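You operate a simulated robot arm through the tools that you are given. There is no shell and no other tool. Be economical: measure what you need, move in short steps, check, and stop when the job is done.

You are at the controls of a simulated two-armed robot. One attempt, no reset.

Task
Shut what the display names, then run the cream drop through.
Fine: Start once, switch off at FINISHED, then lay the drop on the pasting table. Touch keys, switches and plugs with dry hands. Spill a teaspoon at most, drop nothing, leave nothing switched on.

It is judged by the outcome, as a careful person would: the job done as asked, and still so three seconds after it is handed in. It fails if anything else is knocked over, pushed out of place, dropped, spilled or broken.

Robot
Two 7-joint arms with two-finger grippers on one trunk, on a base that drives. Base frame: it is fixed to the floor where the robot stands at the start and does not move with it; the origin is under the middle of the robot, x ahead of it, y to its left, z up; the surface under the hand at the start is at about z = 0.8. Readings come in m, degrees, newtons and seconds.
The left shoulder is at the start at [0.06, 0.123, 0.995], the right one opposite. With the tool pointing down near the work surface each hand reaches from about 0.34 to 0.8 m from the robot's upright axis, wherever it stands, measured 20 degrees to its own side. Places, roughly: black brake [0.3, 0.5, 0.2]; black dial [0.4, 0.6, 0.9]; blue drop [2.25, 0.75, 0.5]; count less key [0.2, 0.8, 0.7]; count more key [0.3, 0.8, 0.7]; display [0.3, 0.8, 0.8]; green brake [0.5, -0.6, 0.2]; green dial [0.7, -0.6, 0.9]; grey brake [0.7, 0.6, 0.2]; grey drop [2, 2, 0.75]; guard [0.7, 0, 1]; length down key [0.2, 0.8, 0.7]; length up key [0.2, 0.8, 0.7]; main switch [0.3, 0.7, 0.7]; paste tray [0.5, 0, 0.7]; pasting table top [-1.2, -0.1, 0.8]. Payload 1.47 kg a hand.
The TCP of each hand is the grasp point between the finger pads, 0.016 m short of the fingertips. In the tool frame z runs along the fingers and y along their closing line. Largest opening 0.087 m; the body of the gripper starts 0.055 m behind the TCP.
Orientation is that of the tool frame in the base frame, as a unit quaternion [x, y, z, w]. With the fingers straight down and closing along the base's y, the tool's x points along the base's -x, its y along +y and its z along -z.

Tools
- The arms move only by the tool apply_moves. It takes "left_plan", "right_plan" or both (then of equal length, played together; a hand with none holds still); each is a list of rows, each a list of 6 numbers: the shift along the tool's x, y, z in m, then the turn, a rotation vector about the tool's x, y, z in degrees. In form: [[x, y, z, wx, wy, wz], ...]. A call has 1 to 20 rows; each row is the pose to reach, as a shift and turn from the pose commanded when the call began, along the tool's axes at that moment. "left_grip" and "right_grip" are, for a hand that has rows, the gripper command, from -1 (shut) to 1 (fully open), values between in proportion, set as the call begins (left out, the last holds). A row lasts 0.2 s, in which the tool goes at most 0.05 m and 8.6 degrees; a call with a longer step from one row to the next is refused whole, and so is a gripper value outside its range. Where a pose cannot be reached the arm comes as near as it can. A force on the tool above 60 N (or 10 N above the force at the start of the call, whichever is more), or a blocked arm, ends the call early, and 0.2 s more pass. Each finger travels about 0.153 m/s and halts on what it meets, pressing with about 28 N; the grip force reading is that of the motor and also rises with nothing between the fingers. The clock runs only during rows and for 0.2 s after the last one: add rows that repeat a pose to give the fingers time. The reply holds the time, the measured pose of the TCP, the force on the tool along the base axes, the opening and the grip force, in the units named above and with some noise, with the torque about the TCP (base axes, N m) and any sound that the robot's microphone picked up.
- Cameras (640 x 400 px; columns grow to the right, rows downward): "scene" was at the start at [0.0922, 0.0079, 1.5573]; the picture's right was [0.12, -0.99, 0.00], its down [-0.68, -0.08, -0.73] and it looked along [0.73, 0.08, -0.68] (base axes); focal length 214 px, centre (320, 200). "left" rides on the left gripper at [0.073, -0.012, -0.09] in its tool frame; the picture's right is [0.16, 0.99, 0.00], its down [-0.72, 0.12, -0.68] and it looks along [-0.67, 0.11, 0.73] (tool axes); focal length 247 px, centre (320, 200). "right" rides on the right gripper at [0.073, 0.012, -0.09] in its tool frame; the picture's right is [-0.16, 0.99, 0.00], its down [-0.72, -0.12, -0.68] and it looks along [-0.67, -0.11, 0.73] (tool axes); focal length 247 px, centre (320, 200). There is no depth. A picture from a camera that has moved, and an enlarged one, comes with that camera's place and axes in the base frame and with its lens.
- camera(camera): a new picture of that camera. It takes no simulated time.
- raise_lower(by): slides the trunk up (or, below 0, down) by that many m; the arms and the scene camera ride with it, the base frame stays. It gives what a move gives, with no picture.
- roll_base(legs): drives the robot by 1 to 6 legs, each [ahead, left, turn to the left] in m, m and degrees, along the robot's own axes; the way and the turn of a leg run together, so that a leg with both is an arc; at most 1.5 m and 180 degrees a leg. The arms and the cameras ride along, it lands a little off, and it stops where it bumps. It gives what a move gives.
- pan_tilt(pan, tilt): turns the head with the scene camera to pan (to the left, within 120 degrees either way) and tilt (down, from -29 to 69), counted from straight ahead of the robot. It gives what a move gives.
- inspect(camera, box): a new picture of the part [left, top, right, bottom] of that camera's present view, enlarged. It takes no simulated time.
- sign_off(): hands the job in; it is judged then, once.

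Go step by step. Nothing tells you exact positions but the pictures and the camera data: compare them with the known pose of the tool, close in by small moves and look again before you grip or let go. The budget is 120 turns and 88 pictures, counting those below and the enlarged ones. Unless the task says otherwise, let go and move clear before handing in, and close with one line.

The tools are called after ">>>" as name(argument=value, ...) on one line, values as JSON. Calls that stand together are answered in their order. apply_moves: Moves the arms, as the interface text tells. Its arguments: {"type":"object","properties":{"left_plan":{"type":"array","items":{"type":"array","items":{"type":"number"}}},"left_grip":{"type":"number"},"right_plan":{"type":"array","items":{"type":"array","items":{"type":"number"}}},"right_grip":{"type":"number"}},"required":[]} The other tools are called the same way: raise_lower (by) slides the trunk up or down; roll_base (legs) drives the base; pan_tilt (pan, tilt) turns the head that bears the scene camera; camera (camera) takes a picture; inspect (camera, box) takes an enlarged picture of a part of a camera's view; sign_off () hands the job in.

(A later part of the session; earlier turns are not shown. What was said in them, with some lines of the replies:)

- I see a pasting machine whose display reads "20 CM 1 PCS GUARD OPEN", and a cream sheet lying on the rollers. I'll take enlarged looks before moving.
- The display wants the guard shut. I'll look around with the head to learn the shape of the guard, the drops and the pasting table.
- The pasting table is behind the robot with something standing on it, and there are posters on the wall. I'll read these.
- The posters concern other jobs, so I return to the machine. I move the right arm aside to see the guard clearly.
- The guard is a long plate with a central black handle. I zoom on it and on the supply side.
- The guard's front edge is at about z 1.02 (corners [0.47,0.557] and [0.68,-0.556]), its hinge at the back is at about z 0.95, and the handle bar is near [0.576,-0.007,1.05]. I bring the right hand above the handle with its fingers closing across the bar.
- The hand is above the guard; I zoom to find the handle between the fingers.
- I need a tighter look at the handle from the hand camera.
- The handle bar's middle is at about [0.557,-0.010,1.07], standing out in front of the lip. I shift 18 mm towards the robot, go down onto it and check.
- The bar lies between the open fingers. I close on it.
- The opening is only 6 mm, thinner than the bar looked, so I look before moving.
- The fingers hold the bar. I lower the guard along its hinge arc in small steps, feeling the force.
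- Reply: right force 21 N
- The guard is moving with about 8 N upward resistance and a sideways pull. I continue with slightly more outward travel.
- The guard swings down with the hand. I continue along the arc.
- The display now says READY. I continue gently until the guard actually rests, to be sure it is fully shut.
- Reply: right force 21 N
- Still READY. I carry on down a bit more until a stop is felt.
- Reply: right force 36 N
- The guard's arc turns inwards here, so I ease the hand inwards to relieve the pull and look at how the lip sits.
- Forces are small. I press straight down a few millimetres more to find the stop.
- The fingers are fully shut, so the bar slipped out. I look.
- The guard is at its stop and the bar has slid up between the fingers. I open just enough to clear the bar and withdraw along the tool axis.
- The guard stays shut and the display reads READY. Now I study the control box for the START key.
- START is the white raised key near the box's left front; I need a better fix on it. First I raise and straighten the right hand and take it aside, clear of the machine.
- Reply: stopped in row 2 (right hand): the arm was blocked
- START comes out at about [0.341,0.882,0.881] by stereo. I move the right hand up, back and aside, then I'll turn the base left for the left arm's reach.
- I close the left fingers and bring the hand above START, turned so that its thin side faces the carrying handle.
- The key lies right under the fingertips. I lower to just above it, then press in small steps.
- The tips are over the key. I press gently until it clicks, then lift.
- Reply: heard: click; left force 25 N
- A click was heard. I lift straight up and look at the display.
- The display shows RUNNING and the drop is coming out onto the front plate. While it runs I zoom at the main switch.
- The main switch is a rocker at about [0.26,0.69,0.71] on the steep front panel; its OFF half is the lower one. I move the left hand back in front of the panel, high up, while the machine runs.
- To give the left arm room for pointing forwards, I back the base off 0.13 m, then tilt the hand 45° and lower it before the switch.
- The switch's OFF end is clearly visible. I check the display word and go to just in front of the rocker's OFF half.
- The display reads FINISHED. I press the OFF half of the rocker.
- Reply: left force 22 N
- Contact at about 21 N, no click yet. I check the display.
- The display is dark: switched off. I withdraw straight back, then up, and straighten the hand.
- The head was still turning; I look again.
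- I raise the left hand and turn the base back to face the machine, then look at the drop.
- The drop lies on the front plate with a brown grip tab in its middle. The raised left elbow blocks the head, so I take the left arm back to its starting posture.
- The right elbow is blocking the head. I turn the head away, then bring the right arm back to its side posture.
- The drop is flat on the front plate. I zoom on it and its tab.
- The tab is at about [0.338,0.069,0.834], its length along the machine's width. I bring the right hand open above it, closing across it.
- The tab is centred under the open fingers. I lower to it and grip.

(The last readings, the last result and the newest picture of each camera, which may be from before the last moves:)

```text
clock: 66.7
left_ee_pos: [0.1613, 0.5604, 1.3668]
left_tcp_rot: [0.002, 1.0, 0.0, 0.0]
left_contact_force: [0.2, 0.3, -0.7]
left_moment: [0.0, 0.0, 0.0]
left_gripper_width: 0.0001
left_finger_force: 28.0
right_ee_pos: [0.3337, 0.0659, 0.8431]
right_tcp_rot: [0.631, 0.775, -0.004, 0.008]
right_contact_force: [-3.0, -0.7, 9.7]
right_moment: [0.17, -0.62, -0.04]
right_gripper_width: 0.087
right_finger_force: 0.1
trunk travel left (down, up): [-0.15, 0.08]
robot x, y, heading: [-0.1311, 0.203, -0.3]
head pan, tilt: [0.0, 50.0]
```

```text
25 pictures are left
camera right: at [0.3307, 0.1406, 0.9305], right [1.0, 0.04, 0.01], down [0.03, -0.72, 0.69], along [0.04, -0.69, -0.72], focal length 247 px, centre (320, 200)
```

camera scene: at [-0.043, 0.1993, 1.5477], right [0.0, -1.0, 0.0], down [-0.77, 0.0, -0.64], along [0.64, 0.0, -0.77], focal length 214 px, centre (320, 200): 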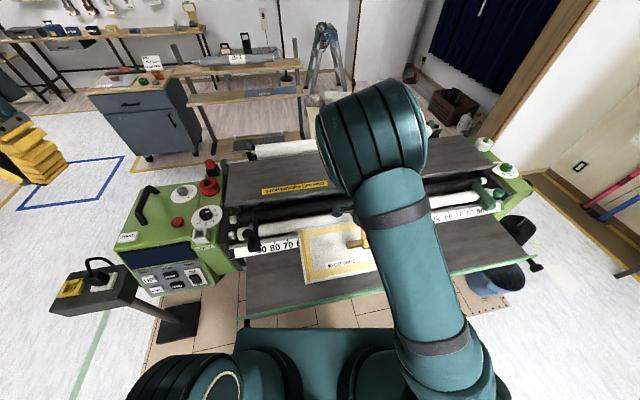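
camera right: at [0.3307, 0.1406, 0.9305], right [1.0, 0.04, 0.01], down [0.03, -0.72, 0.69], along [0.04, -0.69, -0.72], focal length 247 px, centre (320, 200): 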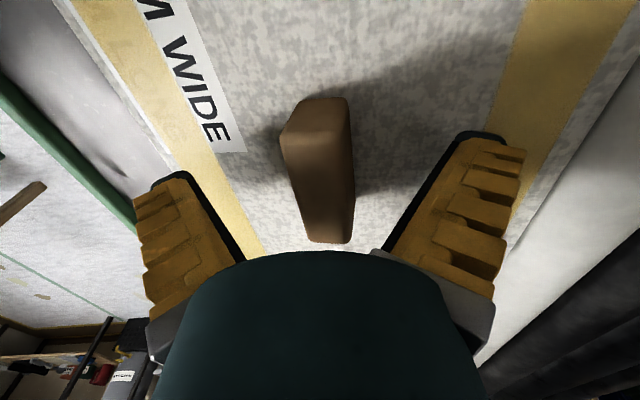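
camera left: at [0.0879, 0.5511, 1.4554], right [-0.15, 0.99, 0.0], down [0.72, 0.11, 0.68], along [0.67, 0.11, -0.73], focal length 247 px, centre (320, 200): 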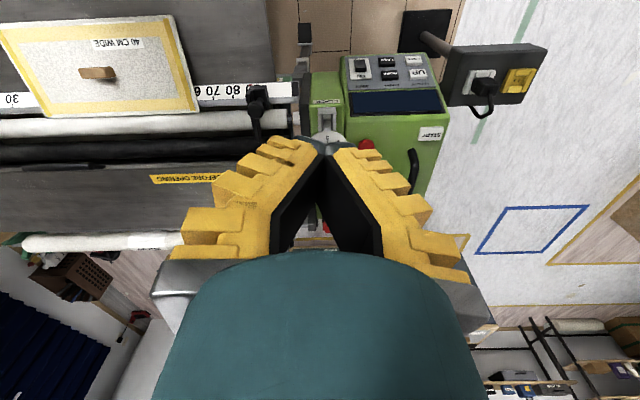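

The fingertips just touch the sheet, so I lift 5 mm and close on the tab.

>>> apply_moves(right_plan=[[0, 0, -0.006, 0, 0, 0]], right_grip=1)

>>> apply_moves(right_plan=[[0, 0, 0, 0, 0, 0], [0, 0, 0, 0, 0, 0], [0, 0, 0, 0, 0, 0]], right_grip=-1)

>>> camera(camera="right")

```text
clock: 67.1
left_ee_pos: [0.162, 0.5618, 1.3657]
left_tcp_rot: [0.003, 1.0, 0.0, -0.001]
left_contact_force: [0.6, -1.1, -0.5]
left_moment: [0.0, 0.02, 0.01]
left_gripper_width: 0.0001
left_finger_force: 27.9
right_ee_pos: [0.3348, 0.0665, 0.8482]
right_tcp_rot: [0.631, 0.775, -0.004, 0.006]
right_contact_force: [-0.3, 0.2, -0.5]
right_moment: [-0.01, 0.01, -0.01]
right_gripper_width: 0.087
right_finger_force: 0.1
trunk travel left (down, up): [-0.15, 0.08]
robot x, y, heading: [-0.1302, 0.198, -0.3]
head pan, tilt: [0.0, 50.0]
```

```text
clock: 67.9
left_ee_pos: [0.1604, 0.5615, 1.3665]
left_tcp_rot: [0.002, 1.0, 0.0, 0.0]
left_contact_force: [0.0, 1.0, 0.4]
left_moment: [-0.01, -0.01, 0.03]
left_gripper_width: 0.0
left_finger_force: 28.3
right_ee_pos: [0.3343, 0.0664, 0.8489]
right_tcp_rot: [0.632, 0.775, -0.004, 0.006]
right_contact_force: [-4.2, 1.2, 11.3]
right_moment: [0.21, -0.09, -0.09]
right_gripper_width: 0.0184
right_finger_force: 28.4
trunk travel left (down, up): [-0.15, 0.08]
robot x, y, heading: [-0.1298, 0.2009, -0.1]
head pan, tilt: [0.0, 50.0]
```

```text
24 pictures are left
camera right: at [0.3304, 0.1412, 0.9363], right [1.0, 0.05, 0.0], down [0.03, -0.72, 0.69], along [0.03, -0.69, -0.72], focal length 247 px, centre (320, 200)
```

right: 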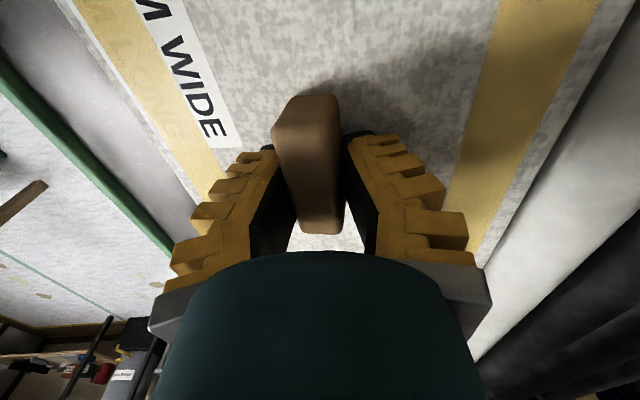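

The tab is gripped (18 mm). I lift slowly and check.

>>> apply_moves(right_plan=[[0, 0, -0.01, 0, 0, 0], [0, 0, -0.025, 0, 0, 0], [0, 0, -0.045, 0, 0, 0], [0, 0, -0.07, 0, 0, 0], [0, 0, -0.1, 0, 0, 0], [0, 0, -0.13, 0, 0, 0], [0, 0, -0.13, 0, 0, 0]])

>>> camera(camera="scene")

```text
clock: 69.5
left_ee_pos: [0.1629, 0.5614, 1.3675]
left_tcp_rot: [0.002, 1.0, 0.001, 0.0]
left_contact_force: [-0.5, 0.5, -0.4]
left_moment: [-0.02, 0.0, 0.01]
left_gripper_width: 0.0001
left_finger_force: 28.5
right_ee_pos: [0.335, 0.0667, 0.9771]
right_tcp_rot: [0.631, 0.775, -0.003, 0.006]
right_contact_force: [0.3, 0.3, -1.5]
right_moment: [-0.03, 0.01, 0.0]
right_gripper_width: 0.0127
right_finger_force: 28.0
trunk travel left (down, up): [-0.15, 0.08]
robot x, y, heading: [-0.1309, 0.2004, -0.4]
head pan, tilt: [0.0, 50.0]
```

```text
23 pictures are left
camera scene: at [-0.0419, 0.1998, 1.5476], right [0.0, -1.0, 0.0], down [-0.77, 0.0, -0.64], along [0.64, 0.0, -0.77], focal length 214 px, centre (320, 200)
```

scene: 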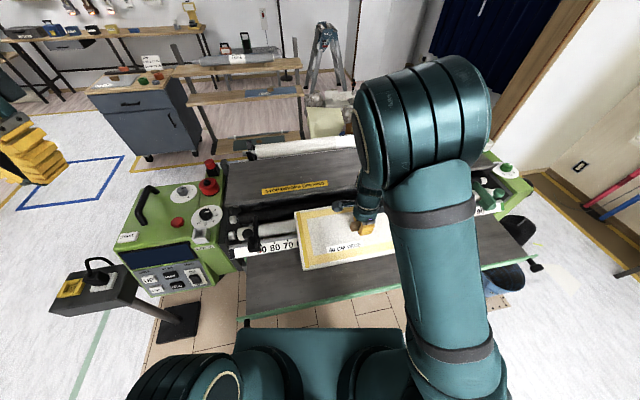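

The drop hangs level and secure. I raise it a little, back away from the machine, and turn right towards the pasting table.

>>> apply_moves(right_plan=[[0, 0, -0.03, 0, 0, 0], [0, 0, -0.06, 0, 0, 0], [0, 0, -0.08, 0, 0, 0]])

>>> roll_base(legs=[[-0.3, 0, 0], [0, 0, -90]])

>>> pan_tilt(pan=-70, tilt=35)

>>> camera(camera="scene")

```text
clock: 70.3
left_ee_pos: [0.1614, 0.562, 1.3666]
left_tcp_rot: [0.001, 1.0, 0.0, -0.001]
left_contact_force: [0.1, 0.1, 0.6]
left_moment: [0.02, 0.01, -0.02]
left_gripper_width: 0.0
left_finger_force: 28.2
right_ee_pos: [0.3339, 0.0685, 1.0567]
right_tcp_rot: [0.632, 0.775, -0.004, 0.006]
right_contact_force: [0.1, 0.1, -0.4]
right_moment: [-0.01, 0.02, 0.01]
right_gripper_width: 0.0128
right_finger_force: 28.1
trunk travel left (down, up): [-0.15, 0.08]
robot x, y, heading: [-0.1319, 0.2046, -0.1]
head pan, tilt: [0.0, 50.0]
```

```text
clock: 76.1
left_ee_pos: [-0.0671, -0.0875, 1.3676]
left_tcp_rot: [0.707, 0.707, 0.0, 0.0]
left_contact_force: [0.4, 0.3, -1.1]
left_moment: [0.01, 0.0, 0.02]
left_gripper_width: 0.0
left_finger_force: 28.2
right_ee_pos: [-0.5597, -0.261, 1.0564]
right_tcp_rot: [0.995, 0.103, -0.007, 0.001]
right_contact_force: [0.3, 0.3, -1.8]
right_moment: [0.03, 0.0, 0.01]
right_gripper_width: 0.0126
right_finger_force: 27.7
trunk travel left (down, up): [-0.15, 0.08]
robot x, y, heading: [-0.4287, 0.2005, -90.0]
head pan, tilt: [0.0, 50.0]
```

```text
clock: 77.5
left_ee_pos: [-0.0667, -0.0875, 1.3671]
left_tcp_rot: [0.707, 0.707, 0.0, 0.0]
left_contact_force: [-0.1, -0.3, -1.0]
left_moment: [-0.03, 0.0, 0.01]
left_gripper_width: 0.0
left_finger_force: 28.1
right_ee_pos: [-0.5592, -0.261, 1.0572]
right_tcp_rot: [0.995, 0.103, -0.007, 0.001]
right_contact_force: [-0.3, -0.1, -1.1]
right_moment: [0.0, 0.03, 0.0]
right_gripper_width: 0.0122
right_finger_force: 27.8
trunk travel left (down, up): [-0.15, 0.08]
robot x, y, heading: [-0.4298, 0.2038, -89.6]
head pan, tilt: [-70.0, 35.0]
```

```text
22 pictures are left
camera scene: at [-0.5103, 0.1614, 1.5694], right [-0.34, 0.94, 0.0], down [0.54, 0.2, -0.82], along [-0.77, -0.28, -0.57], focal length 214 px, centre (320, 200)
```

scene: 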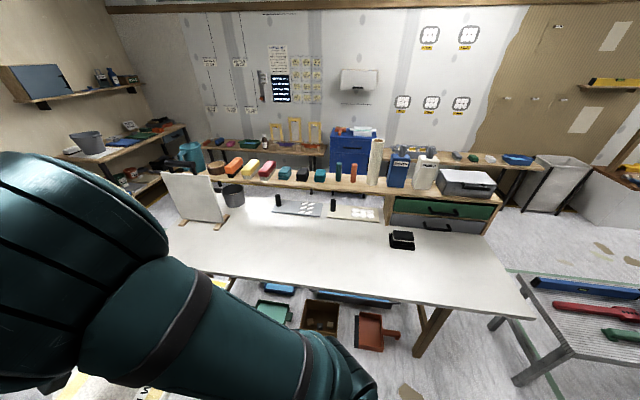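

The table has a clear area around [-1.175,-0.04], with its edge parallel to the sheet once I've turned. I turn the remaining 90° and shift along the table.

>>> roll_base(legs=[[0, 0, -90], [0.06, 0.37, 0]])

>>> pan_tilt(pan=10, tilt=45)

>>> camera(camera="scene")

```text
clock: 85.2
left_ee_pos: [-0.7778, -0.5267, 1.3659]
left_tcp_rot: [1.0, 0.0, 0.0, 0.0]
left_contact_force: [0.5, -0.9, -0.2]
left_moment: [0.01, 0.0, 0.02]
left_gripper_width: 0.0
left_finger_force: 28.1
right_ee_pos: [-0.9517, -0.034, 1.0569]
right_tcp_rot: [0.776, -0.631, -0.006, -0.004]
right_contact_force: [-1.1, 0.3, -2.1]
right_moment: [-0.01, -0.04, 0.0]
right_gripper_width: 0.012
right_finger_force: 27.7
trunk travel left (down, up): [-0.15, 0.08]
robot x, y, heading: [-0.4859, -0.1655, 180.1]
head pan, tilt: [-70.0, 35.0]
```

```text
clock: 86.7
left_ee_pos: [-0.7783, -0.5262, 1.3666]
left_tcp_rot: [1.0, 0.0, 0.0, 0.0]
left_contact_force: [-0.1, 0.2, -0.3]
left_moment: [0.01, -0.04, 0.01]
left_gripper_width: 0.0001
left_finger_force: 28.1
right_ee_pos: [-0.9522, -0.0352, 1.0567]
right_tcp_rot: [0.776, -0.631, -0.006, -0.003]
right_contact_force: [1.3, 0.0, -1.1]
right_moment: [-0.01, 0.06, -0.01]
right_gripper_width: 0.012
right_finger_force: 27.7
trunk travel left (down, up): [-0.15, 0.08]
robot x, y, heading: [-0.4888, -0.1634, 180.0]
head pan, tilt: [10.0, 45.0]
```

```text
21 pictures are left
camera scene: at [-0.5782, -0.1815, 1.5546], right [-0.17, 0.98, 0.0], down [0.7, 0.12, -0.71], along [-0.7, -0.12, -0.71], focal length 214 px, centre (320, 200)
```

scene: 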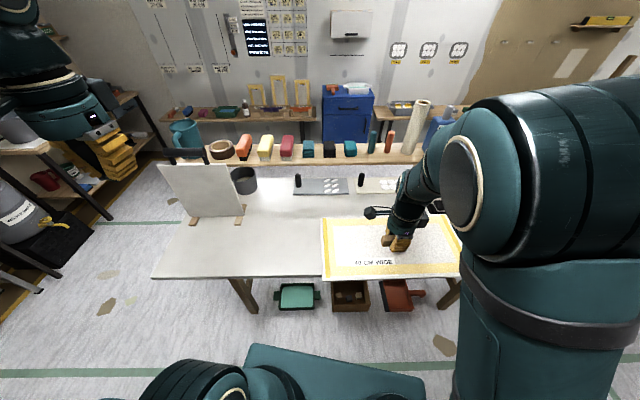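

I extend the arm over the free area and come down to a hand's breadth above the table.

>>> apply_moves(right_plan=[[-0.007, 0.038, 0, 0, 0, 0], [-0.014, 0.077, 0, 0, 0, 0], [-0.021, 0.115, 0, 0, 0, 0], [-0.028, 0.153, 0, 0, 0, 0], [-0.036, 0.192, 0, 0, 0, 0], [-0.043, 0.231, 0, 0, 0, 0], [-0.043, 0.231, 0.04, 0, 0, 0], [-0.043, 0.231, 0.08, 0, 0, 0], [-0.043, 0.231, 0.12, 0, 0, 0], [-0.043, 0.231, 0.15, 0, 0, 0], [-0.043, 0.231, 0.15, 0, 0, 0]])

>>> camera(camera="scene")

>>> camera(camera="right")

```text
clock: 89.1
left_ee_pos: [-0.7788, -0.5252, 1.3674]
left_tcp_rot: [1.0, 0.0, 0.001, 0.0]
left_contact_force: [-0.4, 0.2, -0.5]
left_moment: [0.02, -0.01, 0.03]
left_gripper_width: 0.0003
left_finger_force: 28.0
right_ee_pos: [-1.187, -0.0375, 0.9088]
right_tcp_rot: [0.776, -0.631, -0.006, -0.003]
right_contact_force: [-0.4, -0.1, -1.2]
right_moment: [0.0, 0.04, 0.01]
right_gripper_width: 0.012
right_finger_force: 28.3
trunk travel left (down, up): [-0.15, 0.08]
robot x, y, heading: [-0.4918, -0.1655, 180.1]
head pan, tilt: [10.0, 45.0]
```

```text
20 pictures are left
camera scene: at [-0.5778, -0.1816, 1.5546], right [-0.17, 0.98, 0.0], down [0.7, 0.12, -0.71], along [-0.7, -0.12, -0.71], focal length 214 px, centre (320, 200)
```

scene: 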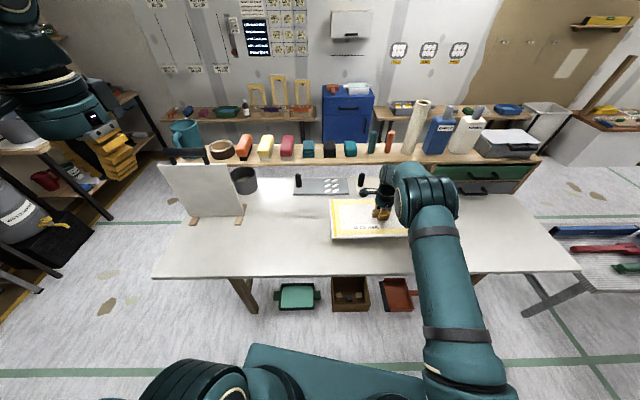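

```text
19 pictures are left
camera right: at [-1.1837, -0.1126, 0.9964], right [-1.0, -0.05, 0.01], down [-0.03, 0.72, 0.69], along [-0.04, 0.69, -0.72], focal length 247 px, centre (320, 200)
```

right: 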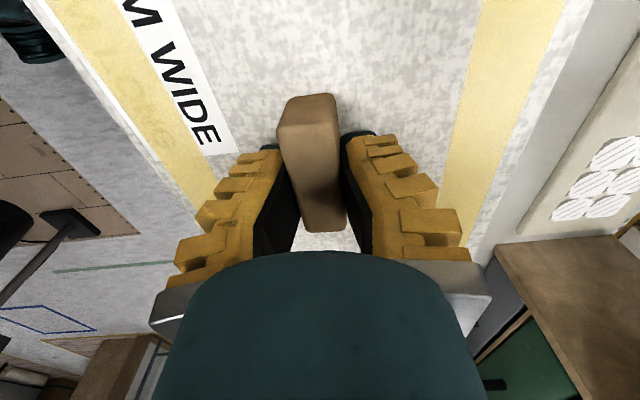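

The sheet is over clear table with margins on all sides. I lower it gently until the table takes its weight.

>>> apply_moves(right_plan=[[0, 0, 0.02, 0, 0, 0], [0, 0, 0.04, 0, 0, 0], [0, 0, 0.05, 0, 0, 0], [0, 0, 0.058, 0, 0, 0], [0, 0, 0.058, 0, 0, 0]])

>>> inspect(camera="scene", box=[280, 160, 460, 290])

```text
clock: 90.3
left_ee_pos: [-0.7784, -0.5263, 1.3673]
left_tcp_rot: [1.0, 0.0, 0.0, 0.0]
left_contact_force: [0.1, 0.3, 0.1]
left_moment: [0.0, 0.01, 0.0]
left_gripper_width: 0.0
left_finger_force: 27.7
right_ee_pos: [-1.1882, -0.0367, 0.8509]
right_tcp_rot: [0.776, -0.631, -0.006, -0.003]
right_contact_force: [0.5, -1.1, -2.8]
right_moment: [0.03, 0.0, -0.01]
right_gripper_width: 0.0119
right_finger_force: 28.1
trunk travel left (down, up): [-0.15, 0.08]
robot x, y, heading: [-0.4919, -0.1682, 179.9]
head pan, tilt: [10.0, 45.0]
```

```text
3.08 times, centred on (370, 225) of scene
camera zoom: at [-0.5781, -0.1816, 1.5546], right [-0.17, 0.98, 0.0], down [0.7, 0.12, -0.71], along [-0.7, -0.12, -0.71], focal length 660 px, centre (166, 123)
```

zoom: 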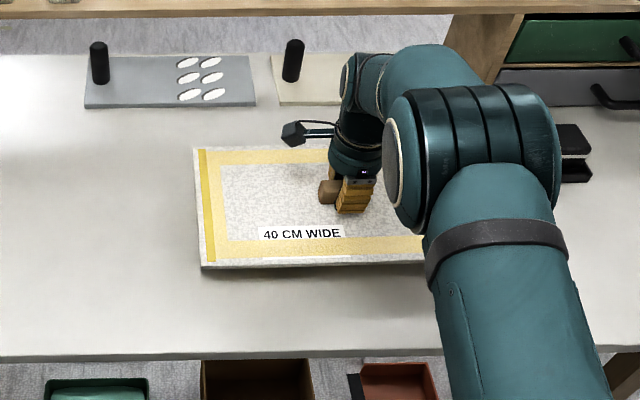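

Shadow shows the sheet is still a few centimetres up. I continue down in small steps.

>>> apply_moves(right_plan=[[0, 0, 0.006, 0, 0, 0], [0, 0, 0.012, 0, 0, 0], [0, 0, 0.016, 0, 0, 0], [0, 0, 0.02, 0, 0, 0], [0, 0, 0.02, 0, 0, 0]])

```text
clock: 91.5
left_ee_pos: [-0.7795, -0.5266, 1.3664]
left_tcp_rot: [1.0, 0.0, 0.0, 0.0]
left_contact_force: [0.9, -0.4, 0.2]
left_moment: [0.03, -0.01, 0.0]
left_gripper_width: 0.0002
left_finger_force: 27.8
right_ee_pos: [-1.1888, -0.0358, 0.8307]
right_tcp_rot: [0.776, -0.63, -0.007, -0.003]
right_contact_force: [0.3, 0.1, -1.4]
right_moment: [0.0, 0.0, 0.0]
right_gripper_width: 0.0121
right_finger_force: 28.0
trunk travel left (down, up): [-0.15, 0.08]
robot x, y, heading: [-0.4892, -0.1641, 180.2]
head pan, tilt: [10.0, 45.0]
```

>>> apply_moves(right_plan=[[0, 0, 0.004, 0, 0, 0], [0, 0, 0.008, 0, 0, 0], [0, 0, 0.012, 0, 0, 0], [0, 0, 0.015, 0, 0, 0], [0, 0, 0.015, 0, 0, 0]])

>>> inspect(camera="scene", box=[280, 160, 460, 290])

```text
clock: 92.7
left_ee_pos: [-0.7775, -0.5253, 1.367]
left_tcp_rot: [1.0, 0.001, 0.0, 0.001]
left_contact_force: [-0.2, 0.5, 0.6]
left_moment: [0.03, 0.01, 0.01]
left_gripper_width: 0.0
left_finger_force: 27.9
right_ee_pos: [-1.1884, -0.0362, 0.8154]
right_tcp_rot: [0.776, -0.631, -0.005, -0.004]
right_contact_force: [-0.1, 0.5, -1.9]
right_moment: [0.04, 0.0, 0.02]
right_gripper_width: 0.0118
right_finger_force: 27.7
trunk travel left (down, up): [-0.15, 0.08]
robot x, y, heading: [-0.4899, -0.1672, 180.1]
head pan, tilt: [10.0, 45.0]
```

```text
3.08 times, centred on (370, 225) of scene
camera zoom: at [-0.5782, -0.1815, 1.5546], right [-0.17, 0.98, 0.0], down [0.7, 0.12, -0.71], along [-0.7, -0.12, -0.71], focal length 660 px, centre (166, 123)
```

zoom: 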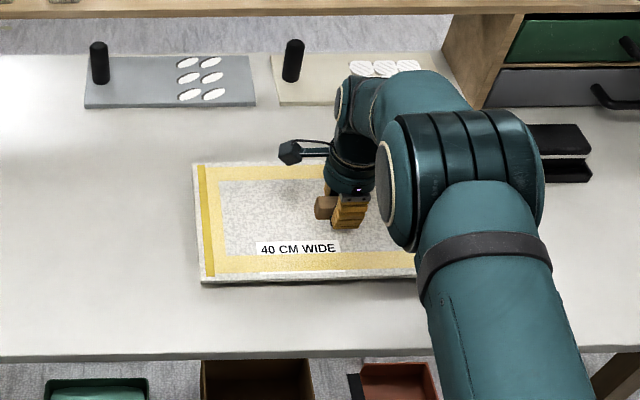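

Still a little above the table; I continue gently.

>>> apply_moves(right_plan=[[0, 0, 0.004, 0, 0, 0], [0, 0, 0.008, 0, 0, 0], [0, 0, 0.011, 0, 0, 0], [0, 0, 0.014, 0, 0, 0], [0, 0, 0.014, 0, 0, 0]])

```text
clock: 93.9
left_ee_pos: [-0.7784, -0.5263, 1.3678]
left_tcp_rot: [1.0, 0.0, 0.0, 0.0]
left_contact_force: [0.4, -0.5, 0.3]
left_moment: [0.02, -0.01, 0.01]
left_gripper_width: 0.0
left_finger_force: 27.9
right_ee_pos: [-1.189, -0.0361, 0.8023]
right_tcp_rot: [0.776, -0.631, -0.005, -0.004]
right_contact_force: [0.7, 0.6, -1.0]
right_moment: [0.02, -0.03, 0.04]
right_gripper_width: 0.0119
right_finger_force: 28.0
trunk travel left (down, up): [-0.15, 0.08]
robot x, y, heading: [-0.488, -0.1698, 179.9]
head pan, tilt: [10.0, 45.0]
```

>>> apply_moves(right_plan=[[0, 0, 0.003, 0, 0, 0], [0, 0, 0.006, 0, 0, 0], [0, 0, 0.009, 0, 0, 0], [0, 0, 0.012, 0, 0, 0], [0, 0, 0.012, 0, 0, 0]])

>>> inspect(camera="scene", box=[280, 160, 460, 290])

```text
clock: 95.1
left_ee_pos: [-0.7771, -0.526, 1.3665]
left_tcp_rot: [1.0, 0.0, -0.001, 0.0]
left_contact_force: [0.3, 0.4, -0.4]
left_moment: [0.05, 0.01, -0.01]
left_gripper_width: 0.0
left_finger_force: 28.3
right_ee_pos: [-1.1882, -0.0361, 0.79]
right_tcp_rot: [0.776, -0.63, -0.007, -0.002]
right_contact_force: [0.0, 0.8, 8.5]
right_moment: [-0.24, -0.09, -0.08]
right_gripper_width: 0.0161
right_finger_force: 28.1
trunk travel left (down, up): [-0.15, 0.08]
robot x, y, heading: [-0.4867, -0.1648, 180.1]
head pan, tilt: [10.0, 45.0]
```

```text
3.08 times, centred on (370, 225) of scene
camera zoom: at [-0.5771, -0.1817, 1.5547], right [-0.17, 0.98, 0.0], down [0.7, 0.12, -0.71], along [-0.7, -0.12, -0.71], focal length 660 px, centre (166, 123)
```

zoom: 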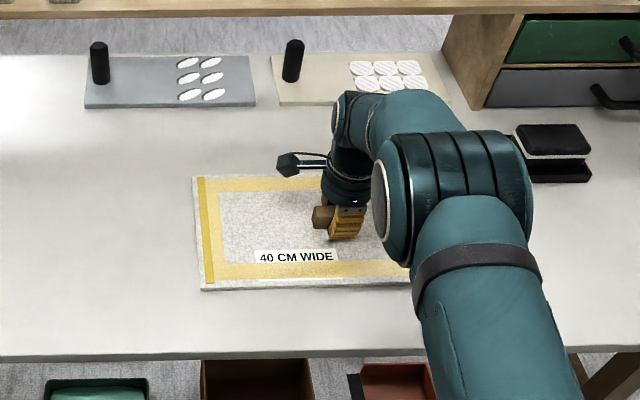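

The sheet is down on the table (8 N upward). I open part-way and rise straight up.

>>> apply_moves(right_plan=[[0, 0, 0, 0, 0, 0], [0, 0, 0, 0, 0, 0], [0, 0, -0.01, 0, 0, 0], [0, 0, -0.03, 0, 0, 0], [0, 0, -0.06, 0, 0, 0], [0, 0, -0.1, 0, 0, 0], [0, 0, -0.145, 0, 0, 0], [0, 0, -0.19, 0, 0, 0], [0, 0, -0.23, 0, 0, 0]], right_grip=0.1)

>>> camera(camera="scene")

>>> camera(camera="right")

```text
clock: 97.1
left_ee_pos: [-0.7782, -0.5261, 1.3677]
left_tcp_rot: [1.0, 0.0, 0.0, 0.0]
left_contact_force: [-1.1, -0.4, 0.2]
left_moment: [-0.03, 0.01, -0.02]
left_gripper_width: 0.0
left_finger_force: 28.2
right_ee_pos: [-1.1862, -0.0389, 1.0206]
right_tcp_rot: [0.776, -0.63, -0.007, -0.004]
right_contact_force: [-0.2, -0.3, 1.1]
right_moment: [0.02, 0.03, 0.0]
right_gripper_width: 0.0533
right_finger_force: 3.7
trunk travel left (down, up): [-0.15, 0.08]
robot x, y, heading: [-0.4848, -0.1635, 179.7]
head pan, tilt: [10.0, 45.0]
```

```text
15 pictures are left
camera scene: at [-0.5774, -0.1816, 1.5546], right [-0.17, 0.98, 0.0], down [0.7, 0.12, -0.71], along [-0.7, -0.12, -0.71], focal length 214 px, centre (320, 200)
```

scene: 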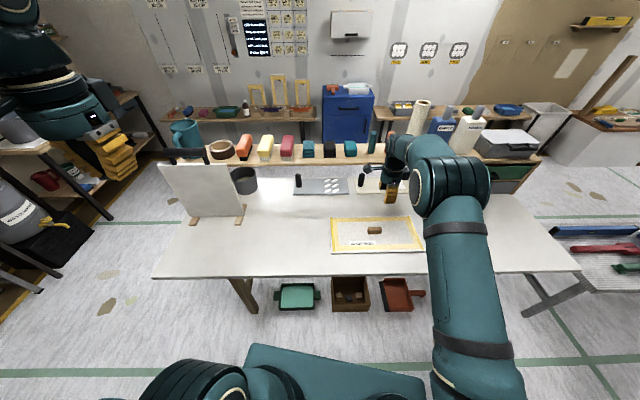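

```text
14 pictures are left
camera right: at [-1.1822, -0.1147, 1.1085], right [-1.0, -0.05, 0.0], down [-0.03, 0.72, 0.69], along [-0.04, 0.69, -0.72], focal length 247 px, centre (320, 200)
```

right: 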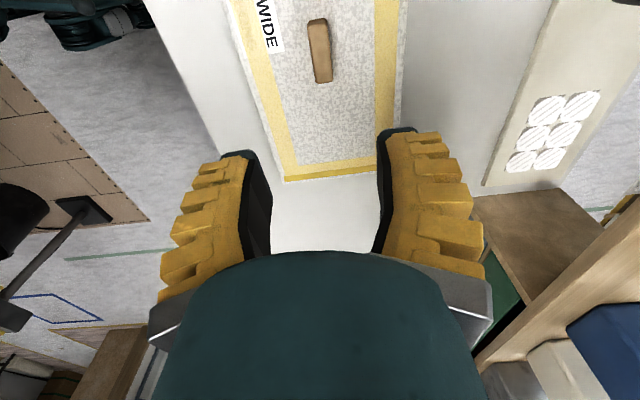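

The drop lies flat and free on the pasting table. I pull the right arm back clear of the table.

>>> apply_moves(right_plan=[[0, 0, -0.04, 0, 0, 0], [0, -0.045, -0.04, 0, 0, 0], [0, -0.09, -0.04, 0, 0, 0], [0, -0.135, -0.04, 0, 0, 0], [0, -0.18, -0.04, 0, 0, 0], [0, -0.225, -0.04, 0, 0, 0], [0, -0.27, -0.04, 0, 0, 0]])

>>> pan_tilt(pan=120, tilt=25)

>>> camera(camera="scene")

```text
clock: 98.7
left_ee_pos: [-0.7765, -0.5256, 1.3674]
left_tcp_rot: [1.0, -0.001, -0.001, 0.0]
left_contact_force: [0.6, 0.5, -0.1]
left_moment: [-0.06, 0.0, -0.01]
left_gripper_width: 0.0
left_finger_force: 28.1
right_ee_pos: [-0.9218, 0.017, 1.0584]
right_tcp_rot: [0.776, -0.63, -0.007, -0.003]
right_contact_force: [-0.5, 0.1, 0.8]
right_moment: [-0.01, -0.01, -0.01]
right_gripper_width: 0.0532
right_finger_force: 4.1
trunk travel left (down, up): [-0.15, 0.08]
robot x, y, heading: [-0.4883, -0.1668, 179.8]
head pan, tilt: [10.0, 45.0]
```

```text
clock: 100.6
left_ee_pos: [-0.7784, -0.5257, 1.3665]
left_tcp_rot: [1.0, 0.0, 0.0, -0.001]
left_contact_force: [-0.3, 0.2, 0.5]
left_moment: [0.01, 0.0, -0.01]
left_gripper_width: 0.0001
left_finger_force: 28.0
right_ee_pos: [-0.9247, 0.0154, 1.0573]
right_tcp_rot: [0.776, -0.631, -0.006, -0.005]
right_contact_force: [0.0, -0.4, -0.5]
right_moment: [-0.02, 0.0, 0.0]
right_gripper_width: 0.0534
right_finger_force: 3.8
trunk travel left (down, up): [-0.15, 0.08]
robot x, y, heading: [-0.4873, -0.1702, 180.1]
head pan, tilt: [120.0, 25.0]
```

```text
13 pictures are left
camera scene: at [-0.452, -0.2473, 1.5851], right [-0.87, -0.5, 0.0], down [-0.21, 0.37, -0.91], along [0.45, -0.79, -0.42], focal length 214 px, centre (320, 200)
```

scene: 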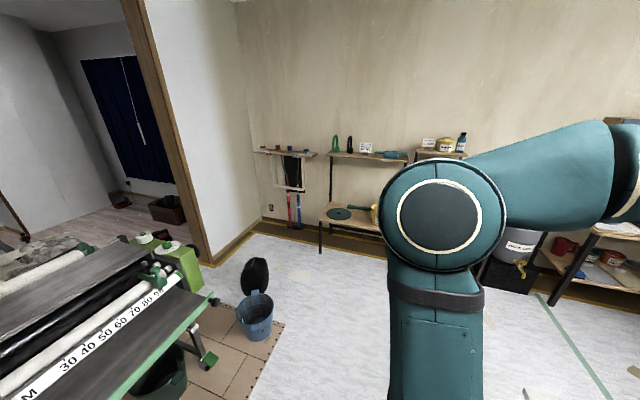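

The guard is still shut, the machine is off, and both hands are empty and clear, so I hand the job in.

>>> sign_off()

```text
The job is handed in.
```

I shut the guard, started the machine once, and switched it off when the display read FINISHED. The cream drop now lies flat on the pasting table; nothing was dropped, and I saw no spill.
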